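You operate a simulated robot arm through the tools that you are given. There is no shell and no other tool. Be economical: measure what you need, move in short steps, check, and stop when the job is done.

You run a simulated robot arm. Do the job below in one go: nothing can be reset, and whatever is moved stays where it is left.

Task
Pull-test the teal stand's green jar and set the bond slider.
Fine: press the yellow peg on it, pull it off, back on its mat; a bare patch means LIFTS, none STAYS.

The check looks at the end state, three seconds after you hand in, the way a careful person would. Anything else that was tipped, shoved, dropped, spilled or broken makes it a failure.

Robot
A 6-joint arm with a two-finger parallel gripper, fixed in place. Base frame: the origin is at the foot of the arm, x ahead of it, y to its left, z up; the work surface is at about z = 76. Units: cm, degrees, N and s.
With the tool pointing down near the work surface it reaches from about 24 to 64 cm from the base axis. Its first joint turns from -66.0 to 66.0 degrees. Payload 2.7 kg.
The tool frame sits at the grasp point between the pads (the TCP): z along the fingers, y along the line on which they close. The tips reach 2.3 cm beyond it. The gripper opens to 9.4 cm. The fingers are 3.8 cm wide and 1 cm thick; the gripper's body (5.4 by 9.6 cm) begins 3.9 cm behind the TCP.
Orientation is that of the tool frame in the base frame, as a unit quaternion [x, y, z, w]. With the fingers straight down and closing along the base's y, the tool's x points along the base's -x, its y along +y and its z along -z.

Tools
- The arm moves only by the tool apply_moves. Its argument "steps" is a list of rows, each a list of 6 numbers: the shift along the tool's x, y, z in units of 50 mm (1.0 is 50 mm), then the turn, a rotation vector about the tool's x, y, z in units of 5 degrees (1.0 is 5 degrees). In form: [[dx, dy, dz, ax, ay, az], ...]. A call has 1 to 8 rows; each row shifts and turns the commanded pose from where the row before left it, along the tool's axes as they then stand. "hand" is the finger opening in cm, from 0 to 9.4, set as the call begins (left out, the last holds). A call with a number of a shift or a turn outside -1 to 1 is refused whole. Each row takes 0.2 s and may step no farther than 5 cm and 8.6 degrees from the row before; otherwise, or with a gripper value out of range, the whole call is refused. A pose out of reach is approached as far as the arm can. The call stops where the force on the tool passes 70 N (or 10 N more than at its start, if that is more) or the arm is blocked; 0.2 s more then pass. The fingers move at their own pace (about 4.5 cm/s each) and stop on an object; they squeeze with about 29 N. The grip force told is the motor's: it shows also when the fingers shut on nothing. Time passes only in rows, and 0.2 s behind the last, so rows that do not move let the fingers close. The reply holds the time, the measured pose of the TCP, the force on the tool along the base axes, the opening and the grip force, in the units named above and with some noise, and new pictures: "pictures" is both (left out), scene, wrist or none.
- Cameras (640 x 400 px; columns grow to the right, rows downward): "scene" is fixed at [10.36, -47.83, 139.54]; the picture's right is [0.27, -0.96, 0.00], its down [-0.62, -0.17, -0.76] and it looks along [0.74, 0.21, -0.65] (base axes); focal length 318 px, centre (320, 200). "wrist" rides on the gripper at [8.6, 1.6, -7.4] in the tool frame; the picture's right is [-0.18, 0.98, 0.00], its down [-0.58, -0.11, -0.81] and it looks along [-0.79, -0.15, 0.59] (tool axes); focal length 243 px, centre (320, 200). There is no depth. A picture from a camera that has moved, and an enlarged one, comes with that camera's place and axes in the base frame and with its lens.
- close_up(camera, box): a new picture of the part [left, top, right, bottom] of that camera's present view, enlarged. No time passes.
- hand_in(): hands the job in; it is judged then, once.

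Work in short steps. Places have to be worked out from the pictures, the camera data and where the tool is seen: move nearer, look again, correct. Check each grasp and each placing, and mend what went wrong. You have 120 turns and 200 pictures in all, those below and enlarged ones among them. Open the gripper and draw the arm clear of the work before you hand the job in, unless the task says otherwise; then end with one line.

The tools are called after "Emit:" as a command line: name --pt "numbers of a row" for each row, then --argument value for the rest, lists and objects as JSON in quotes. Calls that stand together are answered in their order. apply_moves: Moves the arm, as the interface text tells. Its arguments: {"type":"object","properties":{"steps":{"type":"array","items":{"type":"array","items":{"type":"number"}}},"hand":{"type":"number"},"pictures":{"type":"string","enum":["both","scene","wrist","none"]}},"required":["steps"]} The other tools are called the same way: close_up (camera, box) takes an enlarged picture of a part of a camera's view; hand_in () hands the job in.

At the start:

```text
clock: 0.0
tool_pos: [43.71, -17.88, 113.06]
tool_rot: [-0.001, 1.0, 0.0, 0.0]
contact_force: [0.2, 0.5, 0.1]
gripper_width: 9.38
gripper_force: 0.0
```

scene: 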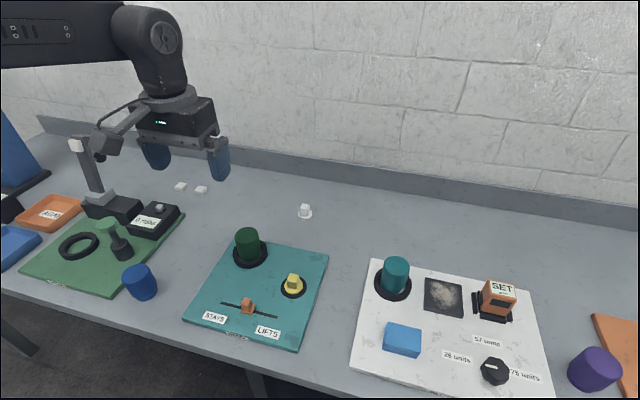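
wrist: 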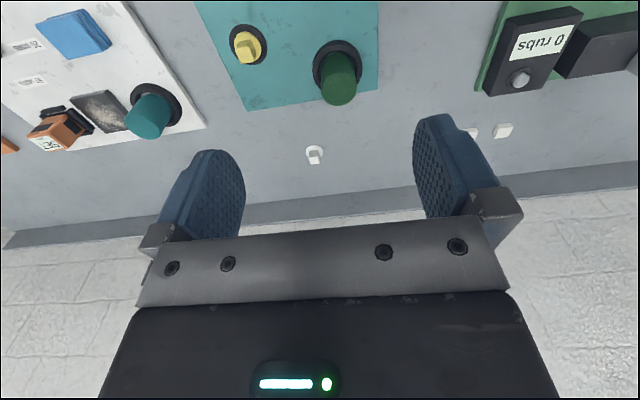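

The teal stand holds a green jar, a yellow peg on a mat and a slider. I'll enlarge the stand to measure it.

Emit:
close_up --camera "scene" --box '[180, 220, 340, 360]'

Emit:
close_up --camera "wrist" --box '[200, 0, 400, 125]'

```text
2.86 times, centred on (260, 290) of scene
camera zoom: at [10.36, -47.83, 139.54], right [0.27, -0.96, 0.0], down [-0.62, -0.17, -0.76], along [0.74, 0.21, -0.65], focal length 909 px, centre (491, -57)
```

zoom: 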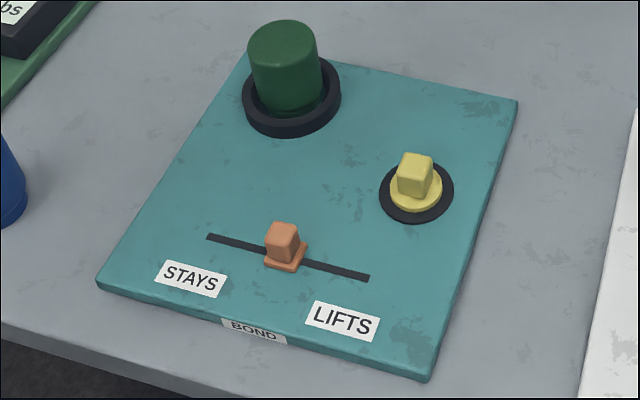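

```text
3.20 times, centred on (300, 62) of wrist
camera zoom: at [35.17, -16.17, 120.68], right [0.18, 0.98, 0.0], down [0.58, -0.11, 0.81], along [0.79, -0.15, -0.59], focal length 776 px, centre (384, 640)
```

zoom: 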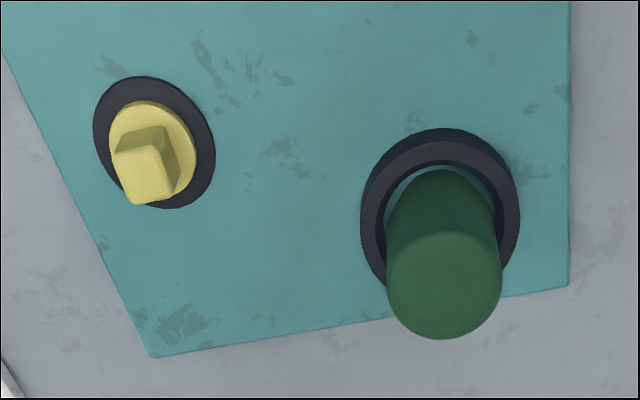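

The peg is near (49.8, -30.6) and the jar near (55.2, -17), its top at about z 85.5. I'll move over the peg at a safe height and look.

Emit:
apply_moves --pt "-0.203 -0.423 0.6 0 0 0" --pt "-0.203 -0.423 0.6 0 0 0" --pt "-0.203 -0.423 0.6 0 0 0" --pt "-0.203 -0.423 0.6 0 0 0" --pt "-0.203 -0.423 0.6 0 0 0" --pt "-0.203 -0.423 0.6 0 0 0" --pt "0 0 0 0 0 0" --hand 6

```text
clock: 1.6
tool_pos: [49.94, -30.52, 95.18]
tool_rot: [0.001, 1.0, 0.001, 0.001]
contact_force: [0.1, 0.0, -0.1]
gripper_width: 6.02
gripper_force: 0.0
camera wrist: at [41.39, -28.99, 102.68], right [0.18, 0.98, 0.0], down [0.58, -0.11, 0.81], along [0.79, -0.15, -0.59], focal length 243 px, centre (320, 200)
```

scene: 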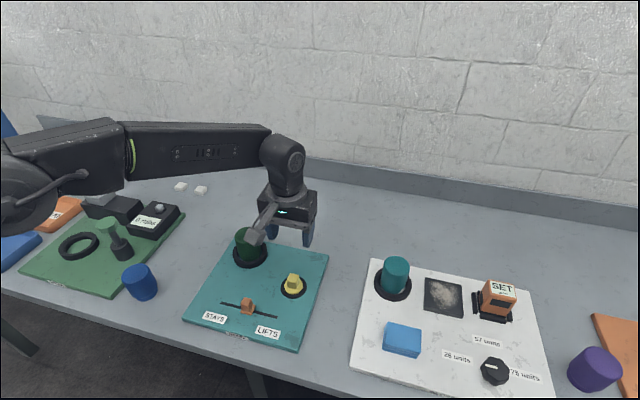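
wrist: 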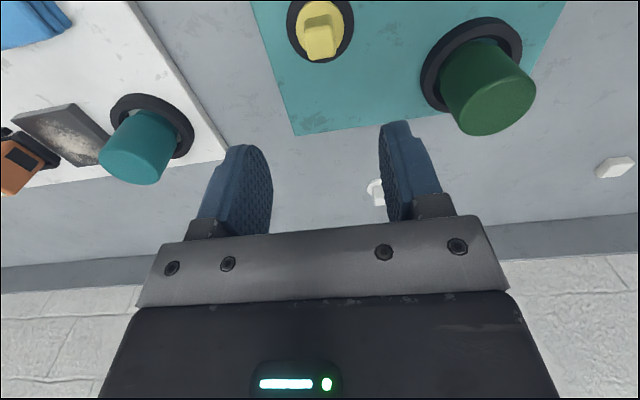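

Emit:
close_up --camera "wrist" --box '[270, 0, 370, 62]'

Emit:
close_up --camera "wrist" --box '[400, 0, 560, 140]'

Emit:
close_up --camera "scene" --box '[270, 262, 318, 306]'

```text
6.40 times, centred on (320, 31) of wrist
camera zoom: at [41.39, -28.99, 102.68], right [0.18, 0.98, 0.0], down [0.58, -0.11, 0.81], along [0.79, -0.15, -0.59], focal length 1553 px, centre (320, 1282)
```

zoom: 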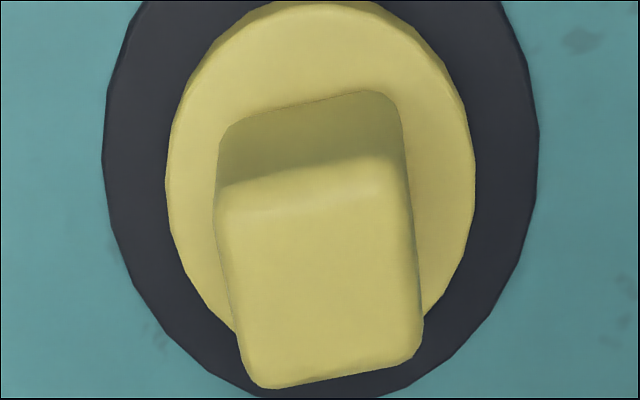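

```text
2.86 times, centred on (480, 70) of wrist
camera zoom: at [41.39, -28.99, 102.68], right [0.18, 0.98, 0.0], down [0.58, -0.11, 0.81], along [0.79, -0.15, -0.59], focal length 693 px, centre (-137, 571)
```

zoom: 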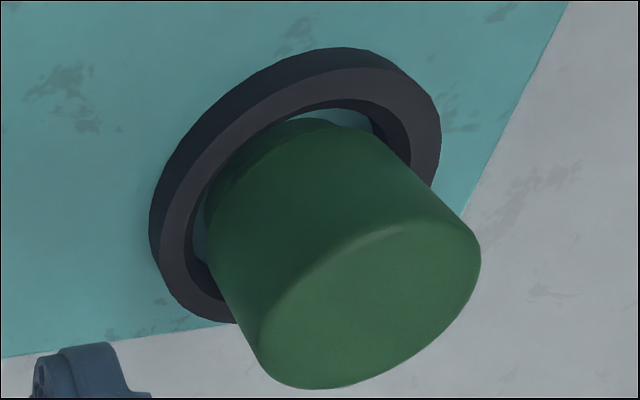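

```text
9.09 times, centred on (294, 284) of scene
camera zoom: at [10.36, -47.83, 139.54], right [0.27, -0.96, 0.0], down [-0.62, -0.17, -0.76], along [0.74, 0.21, -0.65], focal length 2892 px, centre (556, -564)
```

zoom: 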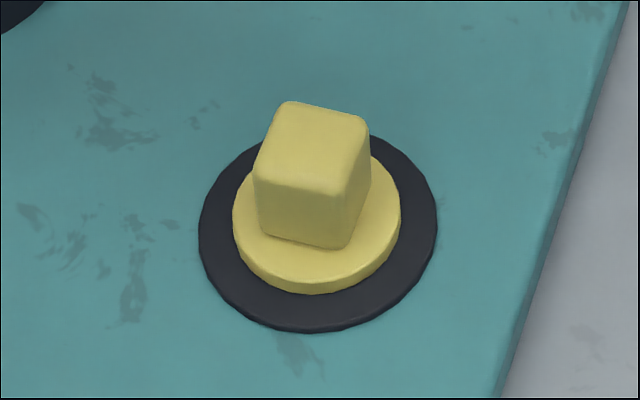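

The handle is a 2.2 cm square with no yaw, centred at about (49.5, -30.5), with its top near z 81.5 and the flange top near z 78.3. I'll descend around it to TCP z of about 82.

Emit:
apply_moves --pt "0.088 0 0.6 0 0 0" --pt "0 0 0.7 0 0 0" --pt "0 0 0.7 0 0 0" --pt "0 0 0.5 0 0 0" --pt "0 0 0.14 0 0 0" --pt "0 0 0 0 0 0" --hand 5

Emit:
close_up --camera "scene" --box '[240, 220, 340, 320]'

```text
clock: 3.0
tool_pos: [49.52, -30.44, 81.87]
tool_rot: [0.001, 1.0, 0.0, 0.0]
contact_force: [-0.2, -0.3, 0.1]
gripper_width: 5.01
gripper_force: 0.1
camera wrist: at [40.97, -28.76, 89.42], right [0.18, 0.98, 0.0], down [0.58, -0.11, 0.81], along [0.79, -0.15, -0.59], focal length 243 px, centre (320, 200)
```

scene: 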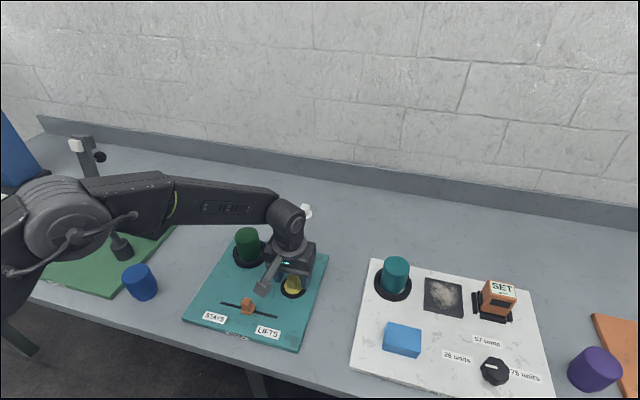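
wrist: 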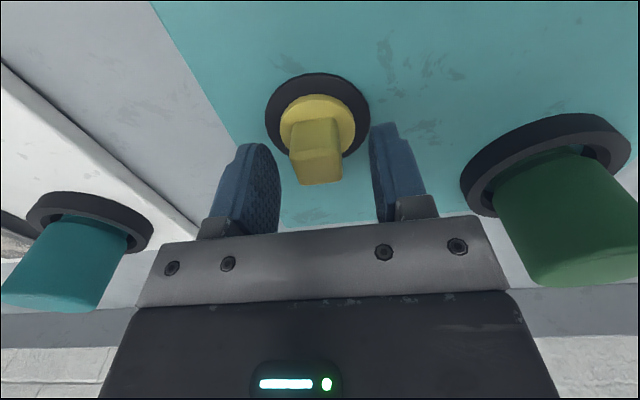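

```text
4.00 times, centred on (290, 270) of scene
camera zoom: at [10.36, -47.83, 139.54], right [0.27, -0.96, 0.0], down [-0.62, -0.17, -0.76], along [0.74, 0.21, -0.65], focal length 1273 px, centre (440, -80)
```

zoom: 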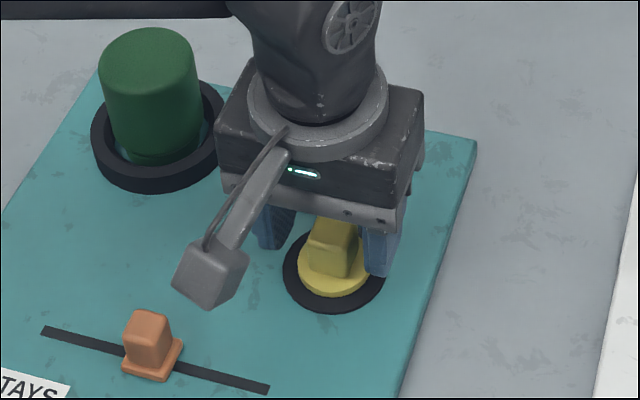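

The peg handle lies between the fingers. I'll lower a further 0.8 cm, which keeps the tips just above the flange, and close.

Emit:
apply_moves --pt "0.03 0 0.16 0 0 0" --pt "0 0 0 0 0 0" --pictures "none"

Emit:
apply_moves --pt "0 0 0 0 0 0" --pt "0 0 0 0 0 0" --pt "0 0 0 0 0 0" --pt "0 0 0 0 0 0" --hand 0

```text
clock: 3.6
tool_pos: [49.38, -30.4, 81.02]
tool_rot: [-0.001, 1.0, 0.0, 0.0]
contact_force: [-0.5, 0.1, 1.0]
gripper_width: 5.0
gripper_force: 0.1
```

```text
clock: 4.6
tool_pos: [49.29, -30.47, 81.05]
tool_rot: [0.0, 1.0, 0.0, 0.0]
contact_force: [0.8, 0.1, 0.4]
gripper_width: 2.32
gripper_force: 28.8
camera wrist: at [40.78, -28.79, 88.64], right [0.18, 0.98, 0.0], down [0.58, -0.11, 0.81], along [0.79, -0.15, -0.59], focal length 243 px, centre (320, 200)
```

scene: 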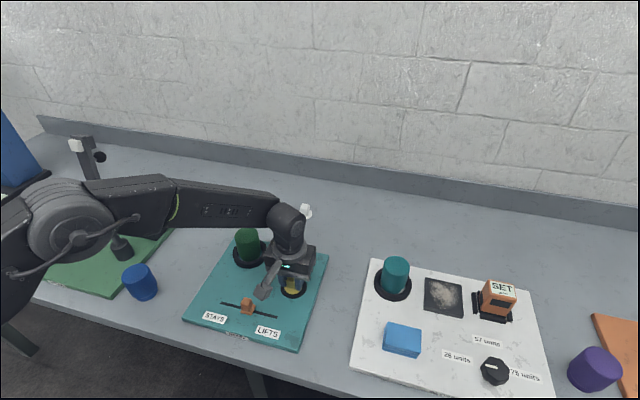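
wrist: 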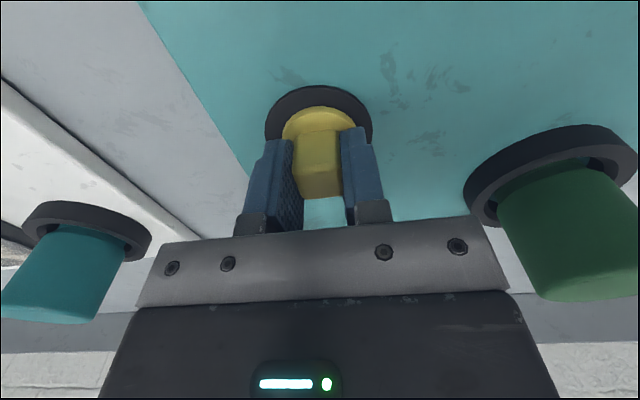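

The peg is gripped (opening 2.32, seated TCP at 49.3, -30.45, 81.05). I'll lift straight up slowly and carry it over the jar.

Emit:
apply_moves --pt "0 0 -0.3 0 0 0" --pt "0 0 -0.7 0 0 0" --pt "0 0 -0.8 0 0 0" --pt "0 0 -0.8 0 0 0" --pt "-0.37 0.88 0 0 0 0" --pt "-0.37 0.88 0 0 0 0" --pt "-0.37 0.88 0 0 0 0" --pt "0 0 0 0 0 0"

Emit:
close_up --camera "scene" --box '[200, 190, 320, 290]'

```text
clock: 6.4
tool_pos: [54.97, -17.18, 94.27]
tool_rot: [0.0, 1.0, -0.001, 0.0]
contact_force: [-0.1, 0.5, -0.3]
gripper_width: 2.3
gripper_force: 28.9
camera wrist: at [46.27, -15.53, 101.8], right [0.18, 0.98, 0.0], down [0.58, -0.11, 0.81], along [0.79, -0.15, -0.59], focal length 243 px, centre (320, 200)
```

scene: 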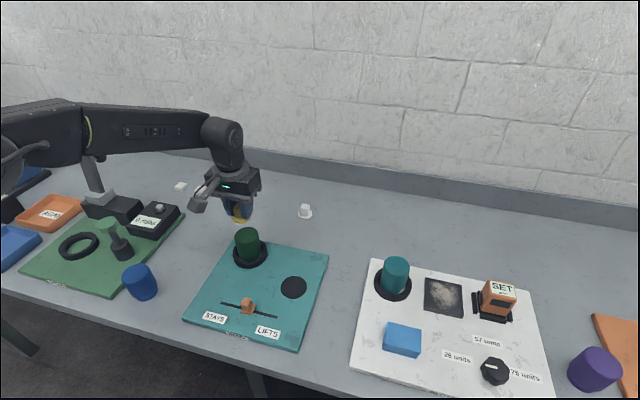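
wrist: 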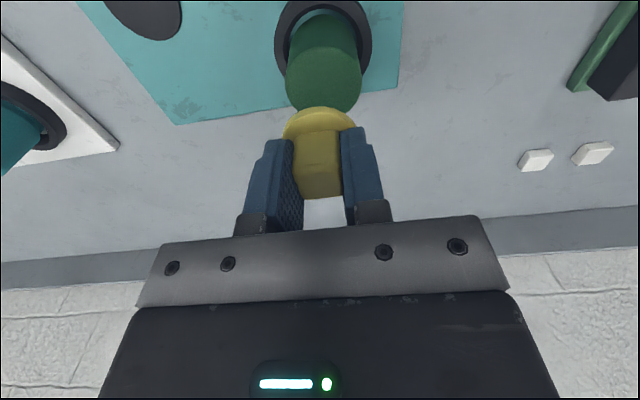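

```text
4.00 times, centred on (260, 240) of scene
camera zoom: at [10.37, -47.82, 139.54], right [0.27, -0.96, 0.0], down [-0.62, -0.17, -0.76], along [0.74, 0.21, -0.65], focal length 1273 px, centre (560, 40)
```

zoom: 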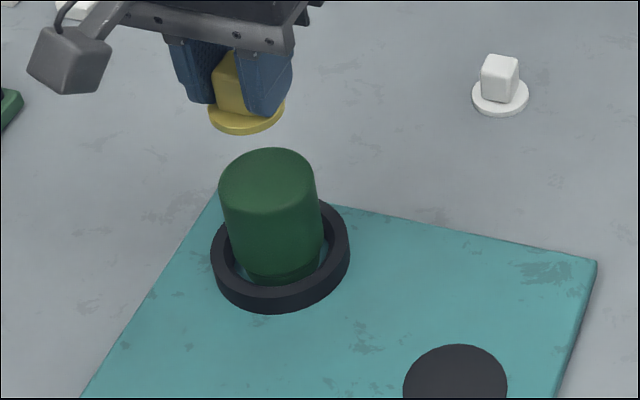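

The peg is held and roughly above the jar. I'll descend 3 cm and check alignment from both views.

Emit:
apply_moves --pt "0 -0.02 0.3 0 0 0" --pt "0 0 0.3 0 0 0" --pt "0 0 0 0 0 0" --pictures "wrist"

Emit:
close_up --camera "scene" --box '[210, 200, 290, 270]'

Emit:
close_up --camera "wrist" --box '[240, 0, 400, 130]'

```text
clock: 7.2
tool_pos: [54.97, -17.31, 91.22]
tool_rot: [0.0, 1.0, 0.0, 0.001]
contact_force: [0.0, 0.6, -1.6]
gripper_width: 2.3
gripper_force: 28.8
camera wrist: at [46.31, -15.65, 98.64], right [0.18, 0.98, 0.0], down [0.58, -0.11, 0.81], along [0.79, -0.15, -0.59], focal length 243 px, centre (320, 200)
```

wrist: 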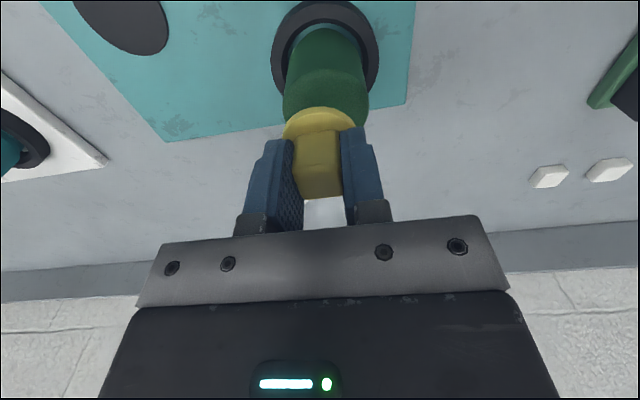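

```text
5.71 times, centred on (250, 235) of scene
camera zoom: at [10.36, -47.83, 139.54], right [0.27, -0.96, 0.0], down [-0.62, -0.17, -0.76], along [0.74, 0.21, -0.65], focal length 1818 px, centre (720, 0)
```

zoom: 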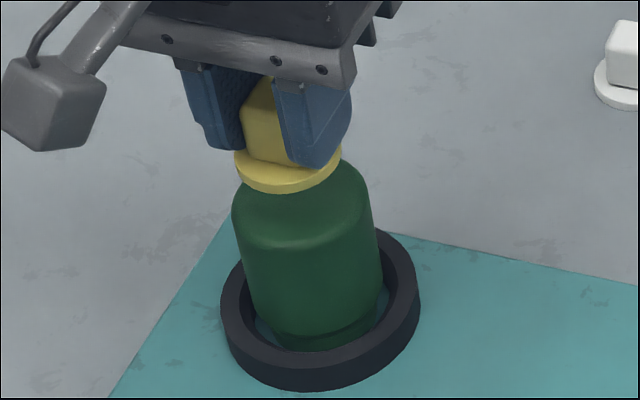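

```text
3.08 times, centred on (320, 65) of wrist
camera zoom: at [46.31, -15.65, 98.64], right [0.18, 0.98, 0.0], down [0.58, -0.11, 0.81], along [0.79, -0.15, -0.59], focal length 746 px, centre (320, 615)
```

zoom: 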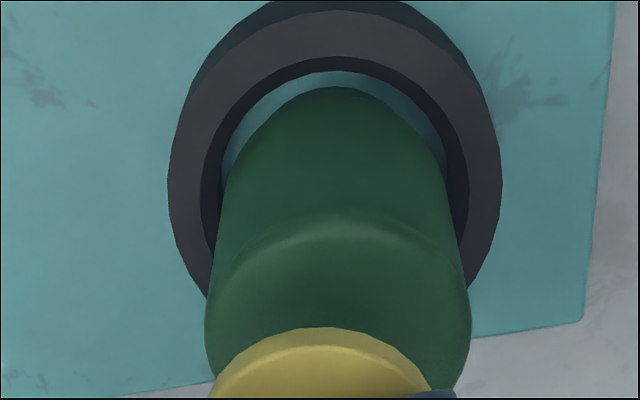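

The jar centre is about (55.0, -17.1), so I'm within a few millimetres. I'll nudge y by 0.2 cm and lower in small steps, watching the force.

Emit:
apply_moves --pt "0 0.04 0.1 0 0 0" --pt "0 0 0.1 0 0 0" --pt "0 0 0.1 0 0 0" --pt "0 0 0 0 0 0" --pictures "none"

Emit:
apply_moves --pt "0 0 0.05 0 0 0" --pt "0 0 0.05 0 0 0" --pt "0 0 0 0 0 0" --pictures "scene"

Emit:
close_up --camera "scene" --box '[210, 200, 290, 270]'

```text
clock: 8.2
tool_pos: [54.91, -17.17, 89.58]
tool_rot: [0.0, 1.0, 0.0, 0.0]
contact_force: [0.4, 0.6, 0.0]
gripper_width: 2.29
gripper_force: 29.0
```

```text
clock: 9.0
tool_pos: [54.91, -17.15, 89.19]
tool_rot: [-0.001, 1.0, 0.0, 0.0]
contact_force: [0.0, 0.3, 0.2]
gripper_width: 2.3
gripper_force: 28.7
```

scene: 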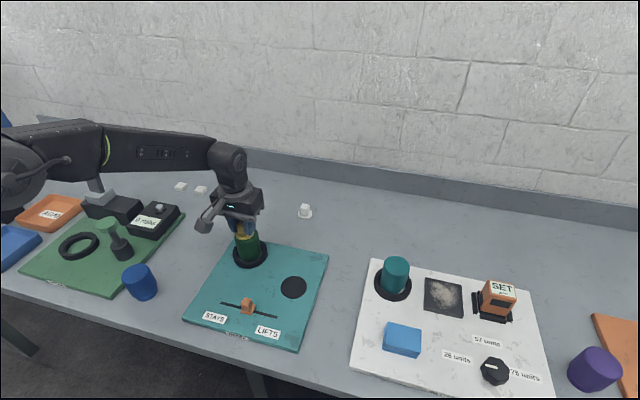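

```text
5.71 times, centred on (250, 235) of scene
camera zoom: at [10.36, -47.83, 139.54], right [0.27, -0.96, 0.0], down [-0.62, -0.17, -0.76], along [0.74, 0.21, -0.65], focal length 1818 px, centre (720, 0)
```

zoom: 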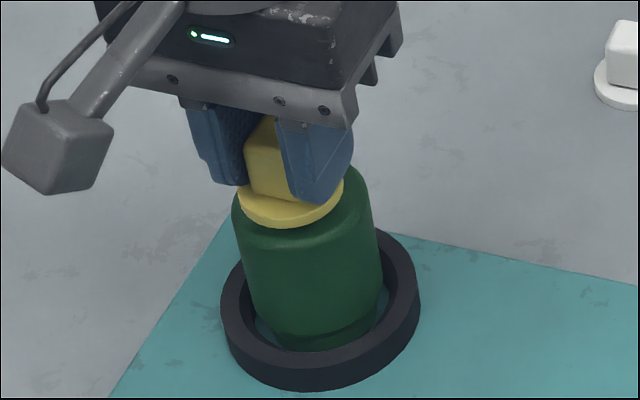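

Almost touching; the flange sits slightly left of the jar's top centre. I'll shift by about 0.3 cm and continue down in 1–2 mm steps.

Emit:
apply_moves --pt "-0.03 -0.05 0 0 0 0" --pt "0 0 0.03 0 0 0" --pt "0 0 0 0 0 0" --pictures "none"

Emit:
apply_moves --pt "0 0 0.03 0 0 0" --pt "0 0 0.03 0 0 0" --pt "0 0 0 0 0 0" --pictures "none"

```text
clock: 9.8
tool_pos: [55.02, -17.33, 89.07]
tool_rot: [0.0, 1.0, 0.0, 0.001]
contact_force: [0.3, 0.1, -0.1]
gripper_width: 2.31
gripper_force: 28.8
```

```text
clock: 10.6
tool_pos: [55.04, -17.45, 88.61]
tool_rot: [0.001, 1.0, 0.001, 0.0]
contact_force: [0.4, 0.1, -0.4]
gripper_width: 2.31
gripper_force: 28.6
```

No contact yet; continuing down.

Emit:
apply_moves --pt "0 0 0.03 0 0 0" --pt "0 0 0.03 0 0 0" --pt "0 0 0 0 0 0" --pictures "none"

```text
clock: 11.4
tool_pos: [55.03, -17.42, 88.33]
tool_rot: [0.0, 1.0, 0.001, 0.0]
contact_force: [0.7, -0.6, 0.2]
gripper_width: 2.29
gripper_force: 29.0
```

Emit:
apply_moves --pt "0 0 0.03 0 0 0" --pt "0 0 0 0 0 0" --pictures "scene"

Emit:
close_up --camera "scene" --box '[210, 200, 290, 270]'

```text
clock: 12.0
tool_pos: [55.06, -17.3, 88.33]
tool_rot: [0.001, 1.0, 0.0, 0.001]
contact_force: [-0.8, 0.2, 2.4]
gripper_width: 2.28
gripper_force: 29.0
```

scene: 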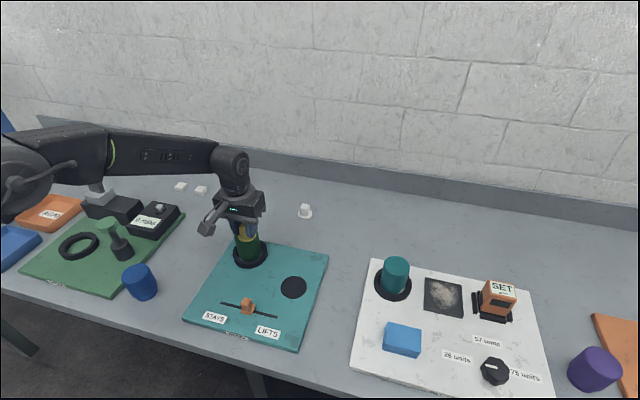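

```text
5.71 times, centred on (250, 235) of scene
camera zoom: at [10.36, -47.83, 139.54], right [0.27, -0.96, 0.0], down [-0.62, -0.17, -0.76], along [0.74, 0.21, -0.65], focal length 1818 px, centre (720, 0)
```

zoom: 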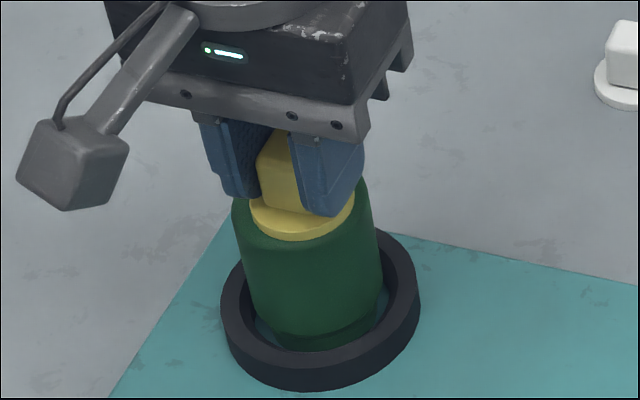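

Contact is just starting (about 2 N) and the peg is well centred. I'll press a little more.

Emit:
apply_moves --pt "0 0 0.02 0 0 0" --pt "0 0 0 0 0 0" --pictures "none"

Emit:
apply_moves --pt "0 0 0.02 0 0 0" --pt "0 0 0 0 0 0" --pictures "none"

```text
clock: 12.6
tool_pos: [55.14, -17.41, 88.33]
tool_rot: [0.0, 1.0, 0.0, 0.002]
contact_force: [-2.9, 3.4, 13.5]
gripper_width: 2.31
gripper_force: 29.0
```

```text
clock: 13.2
tool_pos: [55.18, -17.39, 88.32]
tool_rot: [0.0, 1.0, -0.001, 0.003]
contact_force: [-2.6, 1.7, 21.2]
gripper_width: 2.27
gripper_force: 28.8
```

Pressed at about 21 N. I'll hold for a second, then pull straight up in small steps.

Emit:
apply_moves --pt "0 0 0 0 0 0" --pt "0 0 0 0 0 0" --pt "0 0 0 0 0 0" --pt "0 0 0 0 0 0" --pt "0 0 0 0 0 0" --pictures "none"

Emit:
apply_moves --pt "0 0 -0.04 0 0 0" --pt "0 0 -0.04 0 0 0" --pt "0 0 -0.04 0 0 0" --pt "0 0 0 0 0 0" --pictures "scene"

Emit:
close_up --camera "scene" --box '[210, 200, 290, 270]'

```text
clock: 14.4
tool_pos: [54.98, -17.46, 88.2]
tool_rot: [0.0, 1.0, 0.0, 0.002]
contact_force: [2.4, -0.8, 19.4]
gripper_width: 2.29
gripper_force: 29.2
```

```text
clock: 15.4
tool_pos: [55.01, -17.41, 88.64]
tool_rot: [0.0, 1.0, -0.001, 0.0]
contact_force: [-0.1, -0.4, -0.2]
gripper_width: 2.31
gripper_force: 28.6
```

scene: 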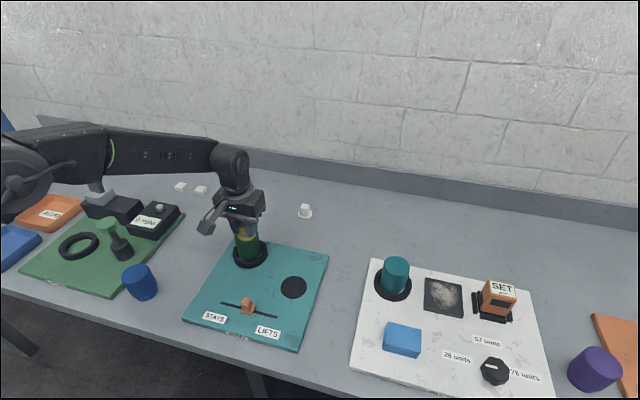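

```text
5.71 times, centred on (250, 235) of scene
camera zoom: at [10.36, -47.83, 139.54], right [0.27, -0.96, 0.0], down [-0.62, -0.17, -0.76], along [0.74, 0.21, -0.65], focal length 1818 px, centre (720, 0)
```

zoom: 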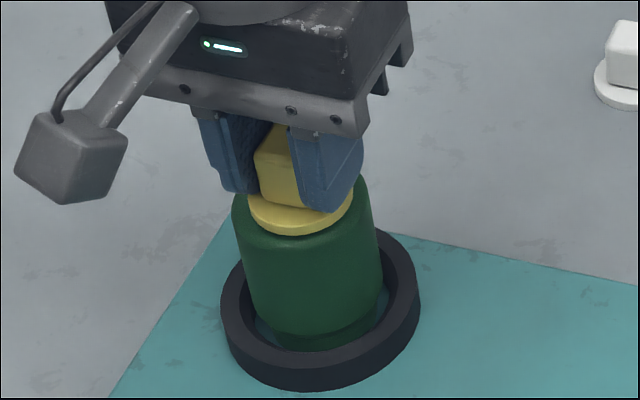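

Released with no sticking so far. I'll raise to about z 94 and inspect the jar top.

Emit:
apply_moves --pt "0 0 -0.2 0 0 0" --pt "0 0 -0.3 0 0 0" --pt "0 0 -0.6 0 0 0" --pt "0 0 0 0 0 0" --pictures "wrist"

Emit:
close_up --camera "scene" --box '[210, 180, 290, 270]'

```text
clock: 16.4
tool_pos: [55.07, -17.49, 94.19]
tool_rot: [0.0, 1.0, 0.0, 0.0]
contact_force: [-0.4, -0.2, -0.7]
gripper_width: 2.29
gripper_force: 28.7
camera wrist: at [46.39, -15.87, 101.7], right [0.18, 0.98, 0.0], down [0.58, -0.11, 0.81], along [0.79, -0.15, -0.59], focal length 243 px, centre (320, 200)
```

wrist: 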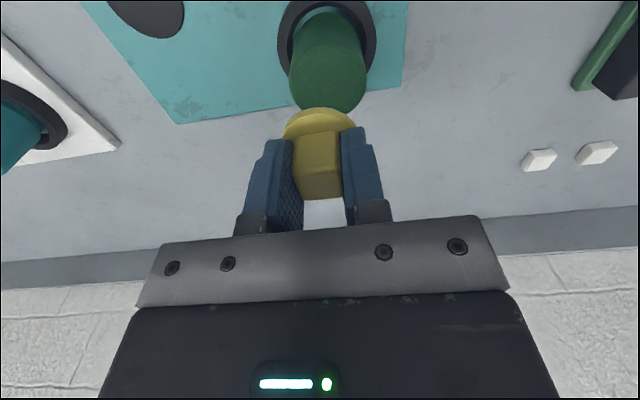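

```text
4.44 times, centred on (250, 225) of scene
camera zoom: at [10.36, -47.83, 139.54], right [0.27, -0.96, 0.0], down [-0.62, -0.17, -0.76], along [0.74, 0.21, -0.65], focal length 1414 px, centre (631, 89)
```

zoom: 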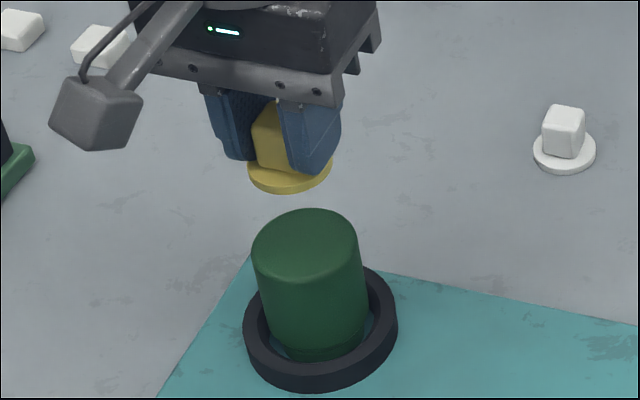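

No obvious patch. I'll look more closely at the jar top and the peg's underside before trusting that.

Emit:
close_up --camera "scene" --box '[232, 220, 266, 246]'

Emit:
close_up --camera "wrist" --box '[260, 30, 390, 130]'

```text
15.38 times, centred on (249, 233) of scene
camera zoom: at [10.36, -47.83, 139.54], right [0.27, -0.96, 0.0], down [-0.62, -0.17, -0.76], along [0.74, 0.21, -0.65], focal length 4895 px, centre (1412, -308)
```

zoom: 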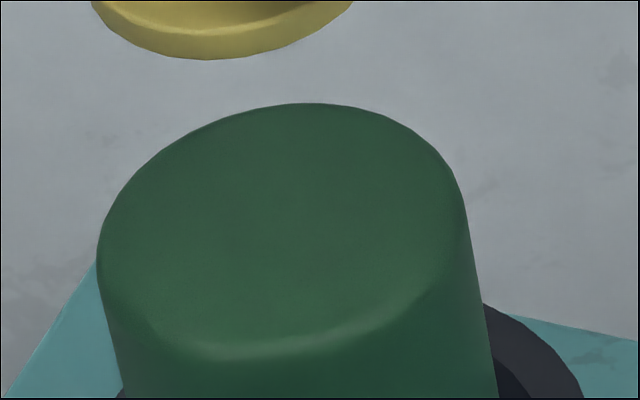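

```text
4.00 times, centred on (325, 80) of wrist
camera zoom: at [46.39, -15.87, 101.7], right [0.18, 0.98, 0.0], down [0.58, -0.11, 0.81], along [0.79, -0.15, -0.59], focal length 970 px, centre (300, 680)
```

zoom: 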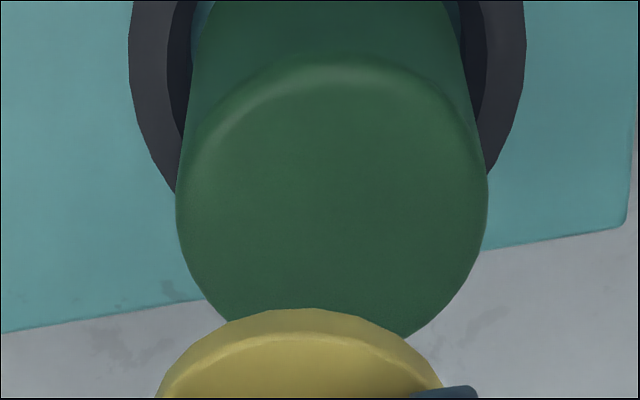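

The top is clean. To be sure the press was firm and long enough to count, I'll repeat it more strongly, with a longer hold and a pull I can measure.

Emit:
apply_moves --pt "0 0 0.5 0 0 0" --pt "0 0 0.4 0 0 0" --pt "0 0 0.2 0 0 0" --pt "0 0 0.04 0 0 0" --pt "0 0 0.03 0 0 0" --pt "0 0 0.03 0 0 0" --pt "0 0 0 0 0 0" --pictures "none"

Emit:
apply_moves --pt "0 0 0.02 0 0 0" --pt "0 0 0 0 0 0" --pictures "none"

```text
clock: 18.0
tool_pos: [55.03, -17.46, 88.18]
tool_rot: [0.0, 1.0, 0.001, 0.0]
contact_force: [-0.8, 0.1, 4.9]
gripper_width: 2.3
gripper_force: 28.7
```

```text
clock: 18.6
tool_pos: [55.05, -17.48, 88.23]
tool_rot: [0.0, 1.0, 0.0, 0.001]
contact_force: [-0.8, 3.3, 12.4]
gripper_width: 2.3
gripper_force: 29.2
```

Emit:
apply_moves --pt "0 0 0.02 0 0 0" --pt "0 0 0.02 0 0 0" --pt "0 0 0.02 0 0 0" --pt "0 0 0 0 0 0" --pictures "none"

Emit:
apply_moves --pt "0 0 0 0 0 0" --pt "0 0 0 0 0 0" --pt "0 0 0 0 0 0" --pt "0 0 0 0 0 0" --pt "0 0 0 0 0 0" --pt "0 0 0 0 0 0" --pt "0 0 0 0 0 0" --pt "0 0 0 0 0 0" --pictures "none"

Emit:
apply_moves --pt "0 0 -0.08 0 0 0" --pt "0 0 -0.02 0 0 0" --pictures "none"

Emit:
apply_moves --pt "0 0 -0.02 0 0 0" --pictures "none"

Emit:
apply_moves --pt "0 0 -0.02 0 0 0" --pictures "none"

Emit:
apply_moves --pt "0 0 -0.2 0 0 0" --pt "0 0 -0.4 0 0 0" --pt "0 0 -0.6 0 0 0" --pt "0 0 0 0 0 0" --pictures "wrist"

Emit:
close_up --camera "scene" --box '[210, 180, 290, 270]'

```text
clock: 19.6
tool_pos: [55.09, -17.39, 87.98]
tool_rot: [0.0, 1.0, -0.001, 0.003]
contact_force: [2.4, -2.0, 22.0]
gripper_width: 2.31
gripper_force: 29.3
```

```text
clock: 21.4
tool_pos: [55.03, -17.41, 87.91]
tool_rot: [0.0, 1.0, 0.0, 0.002]
contact_force: [0.8, -0.9, 21.3]
gripper_width: 2.31
gripper_force: 29.2
```

```text
clock: 22.0
tool_pos: [54.88, -17.34, 88.03]
tool_rot: [0.0, 1.0, 0.001, -0.002]
contact_force: [-0.2, -0.7, -0.8]
gripper_width: 2.28
gripper_force: 29.3
```

```text
clock: 22.4
tool_pos: [54.96, -17.41, 88.2]
tool_rot: [0.0, 1.0, -0.001, -0.001]
contact_force: [-0.2, -0.1, -1.4]
gripper_width: 2.32
gripper_force: 28.8
```

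```text
clock: 22.8
tool_pos: [54.94, -17.49, 88.46]
tool_rot: [0.001, 1.0, 0.0, 0.0]
contact_force: [-0.3, 0.1, -0.5]
gripper_width: 2.27
gripper_force: 28.8
```

```text
clock: 23.8
tool_pos: [55.21, -17.29, 94.44]
tool_rot: [0.0, 1.0, 0.001, 0.0]
contact_force: [-0.2, 0.8, -0.4]
gripper_width: 2.29
gripper_force: 28.9
camera wrist: at [46.51, -15.68, 101.93], right [0.18, 0.98, 0.0], down [0.58, -0.11, 0.81], along [0.79, -0.15, -0.59], focal length 243 px, centre (320, 200)
```

wrist: 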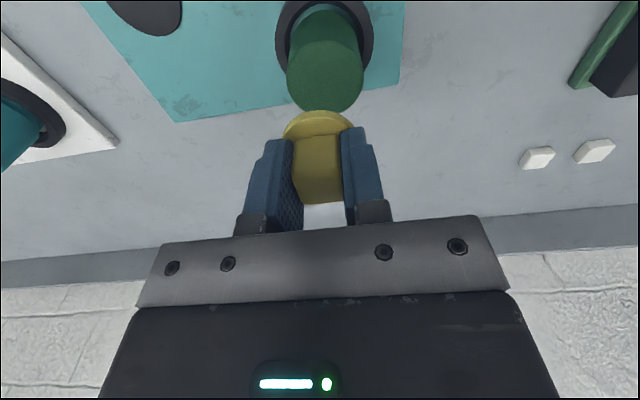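

```text
4.44 times, centred on (250, 225) of scene
camera zoom: at [10.36, -47.83, 139.54], right [0.27, -0.96, 0.0], down [-0.62, -0.17, -0.76], along [0.74, 0.21, -0.65], focal length 1414 px, centre (631, 89)
```

zoom: 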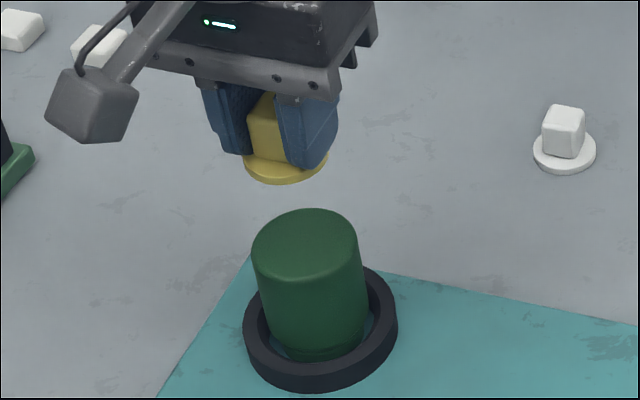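

Again no patch at 21 N held for 2 s, so the result is STAYS. The peg slid about 0.4 cm up in the fingers. Now I'll return it over its mat.

Emit:
apply_moves --pt "0.387 -0.873 0 0 0 0" --pt "0.387 -0.873 0 0 0 0" --pt "0.387 -0.873 0 0 0 0" --pt "0 0 0.8 0 0 0" --pt "0 0 0.8 0 0 0" --pt "0 0 0.6 0 0 0" --pt "0 0 0 0 0 0" --pictures "wrist"

Emit:
close_up --camera "scene" --box '[250, 230, 340, 320]'

```text
clock: 25.4
tool_pos: [49.35, -30.35, 83.6]
tool_rot: [0.001, 1.0, 0.0, -0.001]
contact_force: [0.4, 0.9, 0.3]
gripper_width: 2.3
gripper_force: 29.2
camera wrist: at [40.66, -28.82, 91.06], right [0.18, 0.98, 0.0], down [0.58, -0.11, 0.81], along [0.79, -0.15, -0.59], focal length 243 px, centre (320, 200)
```

wrist: 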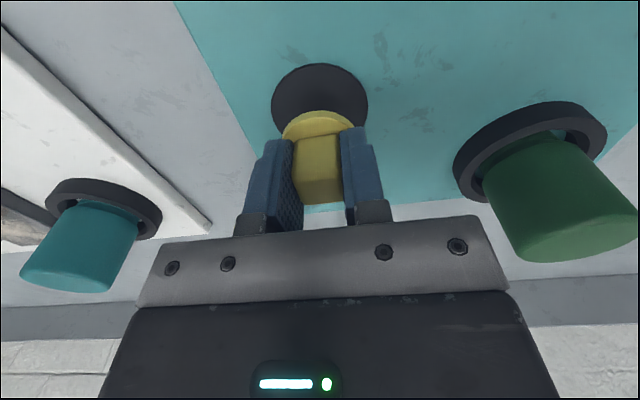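

```text
4.44 times, centred on (295, 275) of scene
camera zoom: at [10.36, -47.83, 139.54], right [0.27, -0.96, 0.0], down [-0.62, -0.17, -0.76], along [0.74, 0.21, -0.65], focal length 1414 px, centre (431, -133)
```

zoom: 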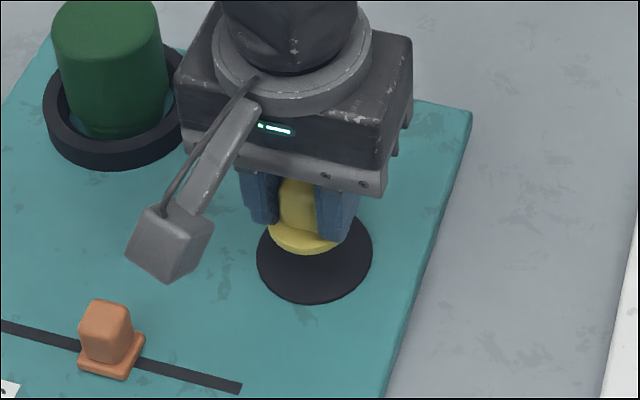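

Positioned over the mat. I'll lower to about 81, then finish in millimetre steps until contact.

Emit:
apply_moves --pt "0 -0.02 0.2 0 0 0" --pt "0 0 0.2 0 0 0" --pt "0 0 0.08 0 0 0" --pt "0 0 0 0 0 0" --pictures "none"

Emit:
apply_moves --pt "0 0 0.04 0 0 0" --pt "0 0 0 0 0 0" --pictures "none"

Emit:
apply_moves --pt "0 0 0.03 0 0 0" --pt "0 0 0 0 0 0" --pictures "none"

```text
clock: 26.4
tool_pos: [49.17, -30.63, 81.1]
tool_rot: [0.001, 1.0, -0.001, 0.0]
contact_force: [-0.5, -0.2, 0.3]
gripper_width: 2.31
gripper_force: 29.2
```

```text
clock: 27.0
tool_pos: [49.23, -30.67, 80.86]
tool_rot: [-0.001, 1.0, 0.0, 0.0]
contact_force: [0.2, -0.4, -0.1]
gripper_width: 2.27
gripper_force: 29.4
```

```text
clock: 27.6
tool_pos: [49.3, -30.54, 80.85]
tool_rot: [0.0, 1.0, 0.0, 0.001]
contact_force: [0.2, -0.2, 0.3]
gripper_width: 2.3
gripper_force: 29.0
```

Emit:
apply_moves --pt "0 0 0.03 0 0 0" --pt "0 0 0 0 0 0" --pictures "none"

Emit:
apply_moves --pt "0 0 0.02 0 0 0" --pt "0 0 0 0 0 0" --pictures "wrist"

Emit:
close_up --camera "scene" --box '[250, 230, 340, 320]'

```text
clock: 28.2
tool_pos: [49.15, -30.63, 80.78]
tool_rot: [-0.001, 1.0, -0.001, 0.001]
contact_force: [-1.9, 3.6, 15.0]
gripper_width: 2.3
gripper_force: 29.3
```

```text
clock: 28.8
tool_pos: [49.36, -30.65, 80.79]
tool_rot: [0.0, 1.0, 0.0, 0.003]
contact_force: [-1.8, 4.8, 24.3]
gripper_width: 2.29
gripper_force: 28.5
camera wrist: at [40.62, -28.95, 88.22], right [0.18, 0.98, 0.0], down [0.58, -0.11, 0.81], along [0.8, -0.15, -0.59], focal length 243 px, centre (320, 200)
```

wrist: 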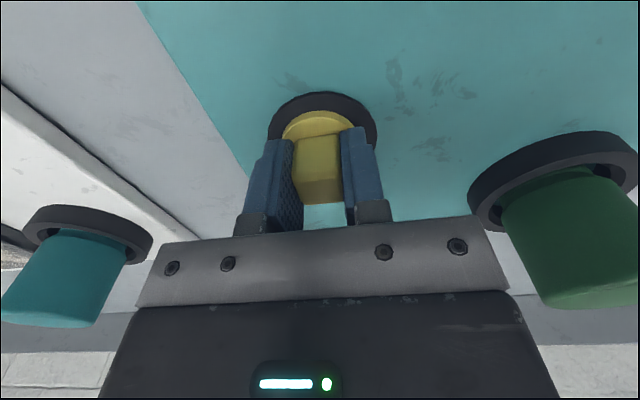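

```text
4.44 times, centred on (295, 275) of scene
camera zoom: at [10.32, -47.79, 139.55], right [0.27, -0.96, 0.0], down [-0.62, -0.17, -0.76], along [0.74, 0.21, -0.65], focal length 1414 px, centre (431, -133)
```

zoom: 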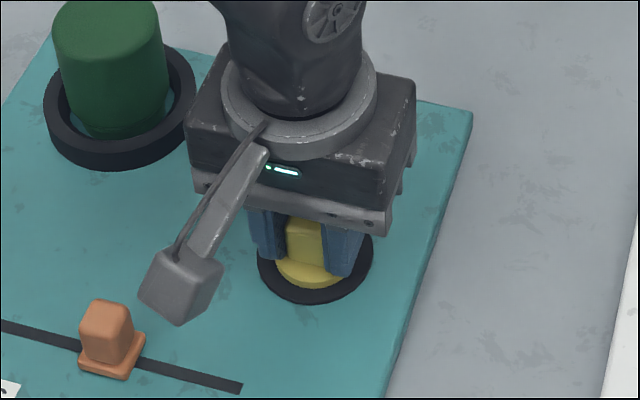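

The peg is seated on the mat. I'll ease off the load, open and lift clear.

Emit:
apply_moves --pt "0 0 -0.04 0 0 0" --pt "0 0 0 0 0 0" --pictures "none"

Emit:
apply_moves --pt "0 0 0 0 0 0" --pt "0 0 0 0 0 0" --pt "0 0 0 0 0 0" --hand 5 --pictures "none"

Emit:
apply_moves --pt "0 0 -0.3 0 0 0" --pt "0 0 -0.7 0 0 0" --pt "0 0 -0.8 0 0 0" --pt "0 0 -0.8 0 0 0" --pt "0 0 0 0 0 0"

Emit:
close_up --camera "scene" --box '[180, 220, 340, 360]'

```text
clock: 29.4
tool_pos: [49.23, -30.46, 80.84]
tool_rot: [0.0, 1.0, -0.001, 0.002]
contact_force: [5.3, -1.4, 15.5]
gripper_width: 2.29
gripper_force: 28.6
```

```text
clock: 30.2
tool_pos: [49.23, -30.5, 80.62]
tool_rot: [0.0, 1.0, 0.001, -0.001]
contact_force: [-0.3, -0.6, 1.1]
gripper_width: 4.99
gripper_force: 0.0
```

```text
clock: 31.4
tool_pos: [49.38, -30.35, 93.73]
tool_rot: [0.0, 1.0, 0.0, 0.0]
contact_force: [-0.1, -0.4, -0.7]
gripper_width: 5.01
gripper_force: 0.1
camera wrist: at [40.71, -28.79, 101.25], right [0.18, 0.98, 0.0], down [0.58, -0.11, 0.81], along [0.79, -0.15, -0.59], focal length 243 px, centre (320, 200)
```

scene: 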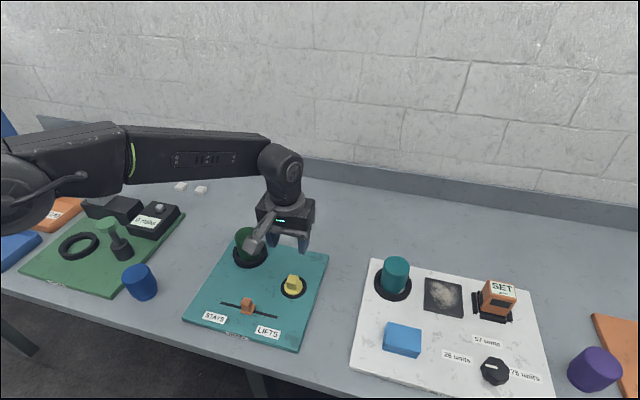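
wrist: 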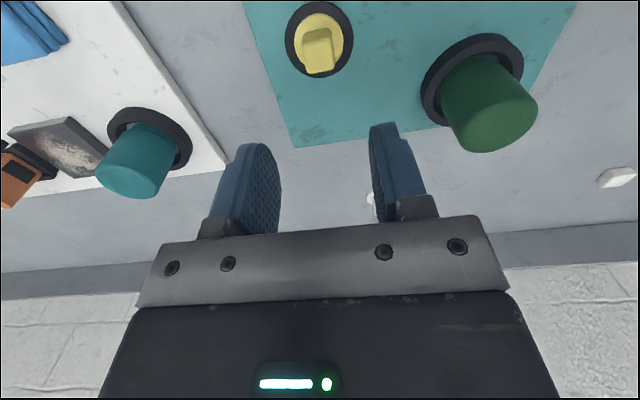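

```text
2.86 times, centred on (260, 290) of scene
camera zoom: at [10.36, -47.83, 139.54], right [0.27, -0.96, 0.0], down [-0.62, -0.17, -0.76], along [0.74, 0.21, -0.65], focal length 909 px, centre (491, -57)
```

zoom: 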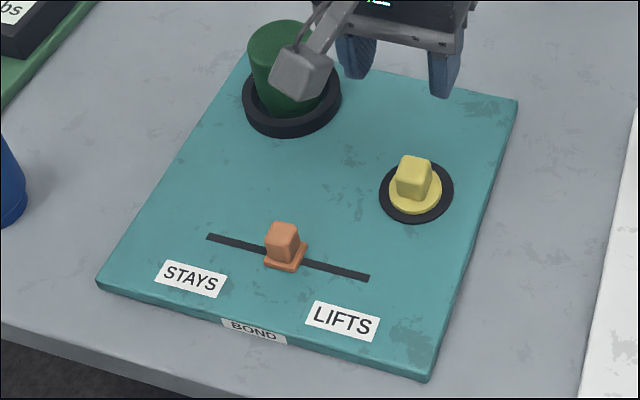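

The peg sits centred on its mat with the handle upright. The slider knob is around (41.8, -23.1) with its top near z 81.3, on a slot along y from -29.3 to -16.4 (STAYS end). I'll move above it.

Emit:
apply_moves --pt "0.507 0.48 0 0 0 0" --pt "0.507 0.48 0 0 0 0" --pt "0.507 0.48 0 0 0 0" --pt "0 0 0.7 0 0 0" --pt "0 0 0.7 0 0 0" --pt "0 0 0 0 0 0"

Emit:
close_up --camera "wrist" --box '[240, 40, 400, 240]'

Emit:
close_up --camera "scene" --box '[180, 220, 340, 360]'

```text
clock: 32.8
tool_pos: [41.57, -23.31, 86.38]
tool_rot: [0.0, 1.0, 0.0, 0.001]
contact_force: [-0.2, -0.1, -0.6]
gripper_width: 4.99
gripper_force: 0.1
camera wrist: at [33.11, -21.64, 93.93], right [0.18, 0.98, 0.0], down [0.58, -0.11, 0.81], along [0.79, -0.15, -0.59], focal length 243 px, centre (320, 200)
```

scene: 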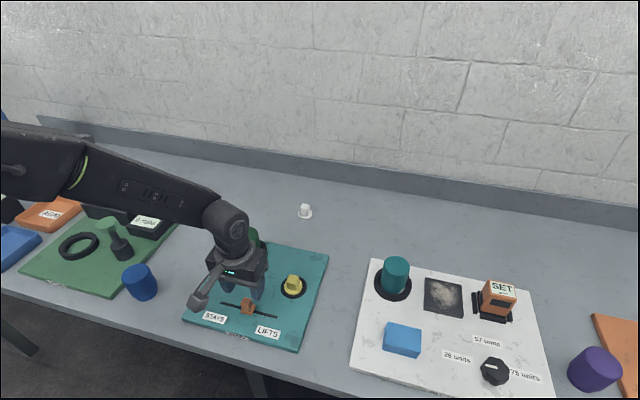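
wrist: 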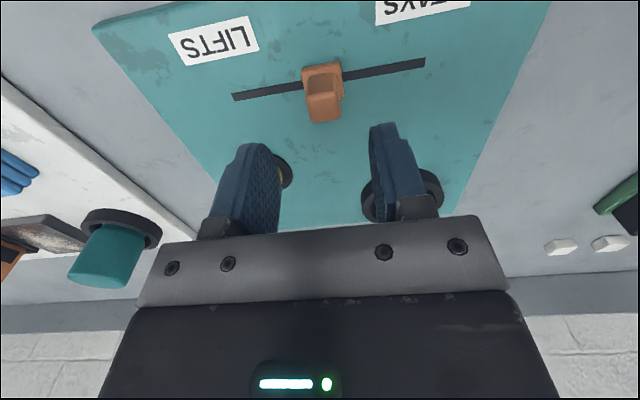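

```text
2.00 times, centred on (320, 140) of wrist
camera zoom: at [33.11, -21.64, 93.93], right [0.18, 0.98, 0.0], down [0.58, -0.11, 0.81], along [0.79, -0.15, -0.59], focal length 485 px, centre (320, 320)
```

zoom: 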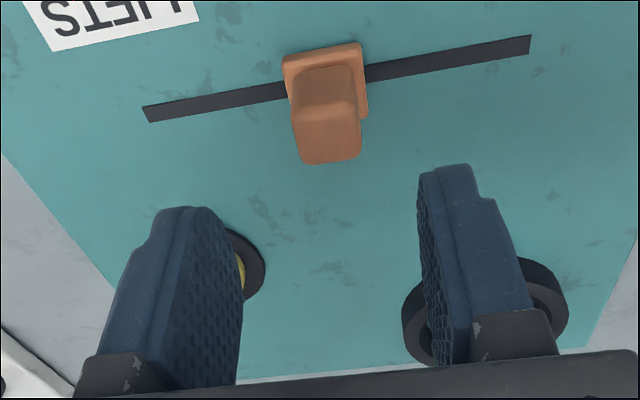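

```text
2.86 times, centred on (260, 290) of scene
camera zoom: at [10.36, -47.83, 139.54], right [0.27, -0.96, 0.0], down [-0.62, -0.17, -0.76], along [0.74, 0.21, -0.65], focal length 909 px, centre (491, -57)
```

zoom: 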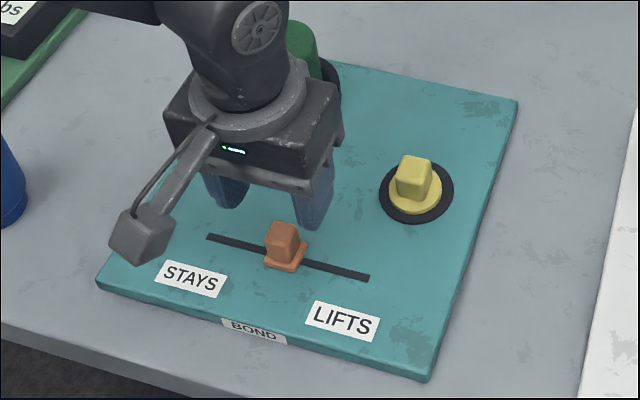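

The knob is centred at about (41.6, -23.0), nicely between the fingers. I'll lower to TCP z of about 81.4 and close on it.

Emit:
apply_moves --pt "0 0.05 0.5 0 0 0" --pt "0 0 0.3 0 0 0" --pt "0 0 0.2 0 0 0" --pt "0 0 0 0 0 0" --pictures "wrist"

Emit:
close_up --camera "scene" --box '[180, 240, 300, 345]'

```text
clock: 33.8
tool_pos: [41.83, -22.93, 81.51]
tool_rot: [0.0, 1.0, 0.0, 0.0]
contact_force: [0.3, -0.3, 0.2]
gripper_width: 4.99
gripper_force: 0.0
camera wrist: at [33.12, -21.37, 89.04], right [0.18, 0.98, 0.0], down [0.58, -0.11, 0.81], along [0.79, -0.15, -0.59], focal length 243 px, centre (320, 200)
```

wrist: 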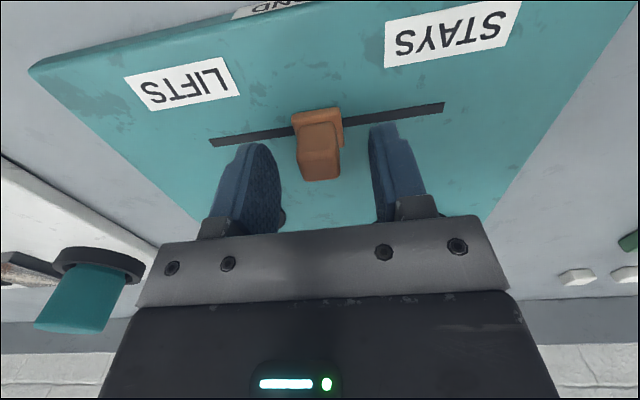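

```text
3.81 times, centred on (240, 292) of scene
camera zoom: at [10.36, -47.83, 139.54], right [0.27, -0.96, 0.0], down [-0.62, -0.17, -0.76], along [0.74, 0.21, -0.65], focal length 1212 px, centre (625, -152)
```

zoom: 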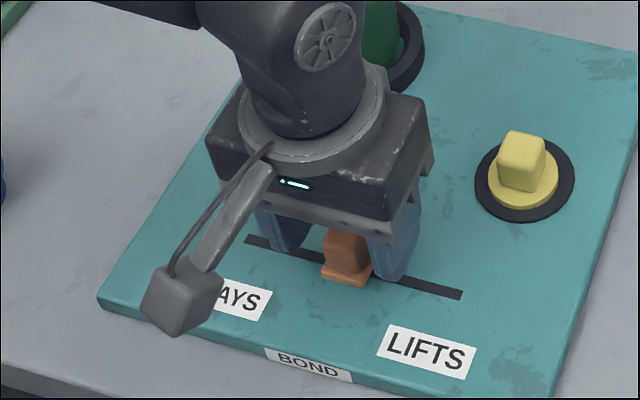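

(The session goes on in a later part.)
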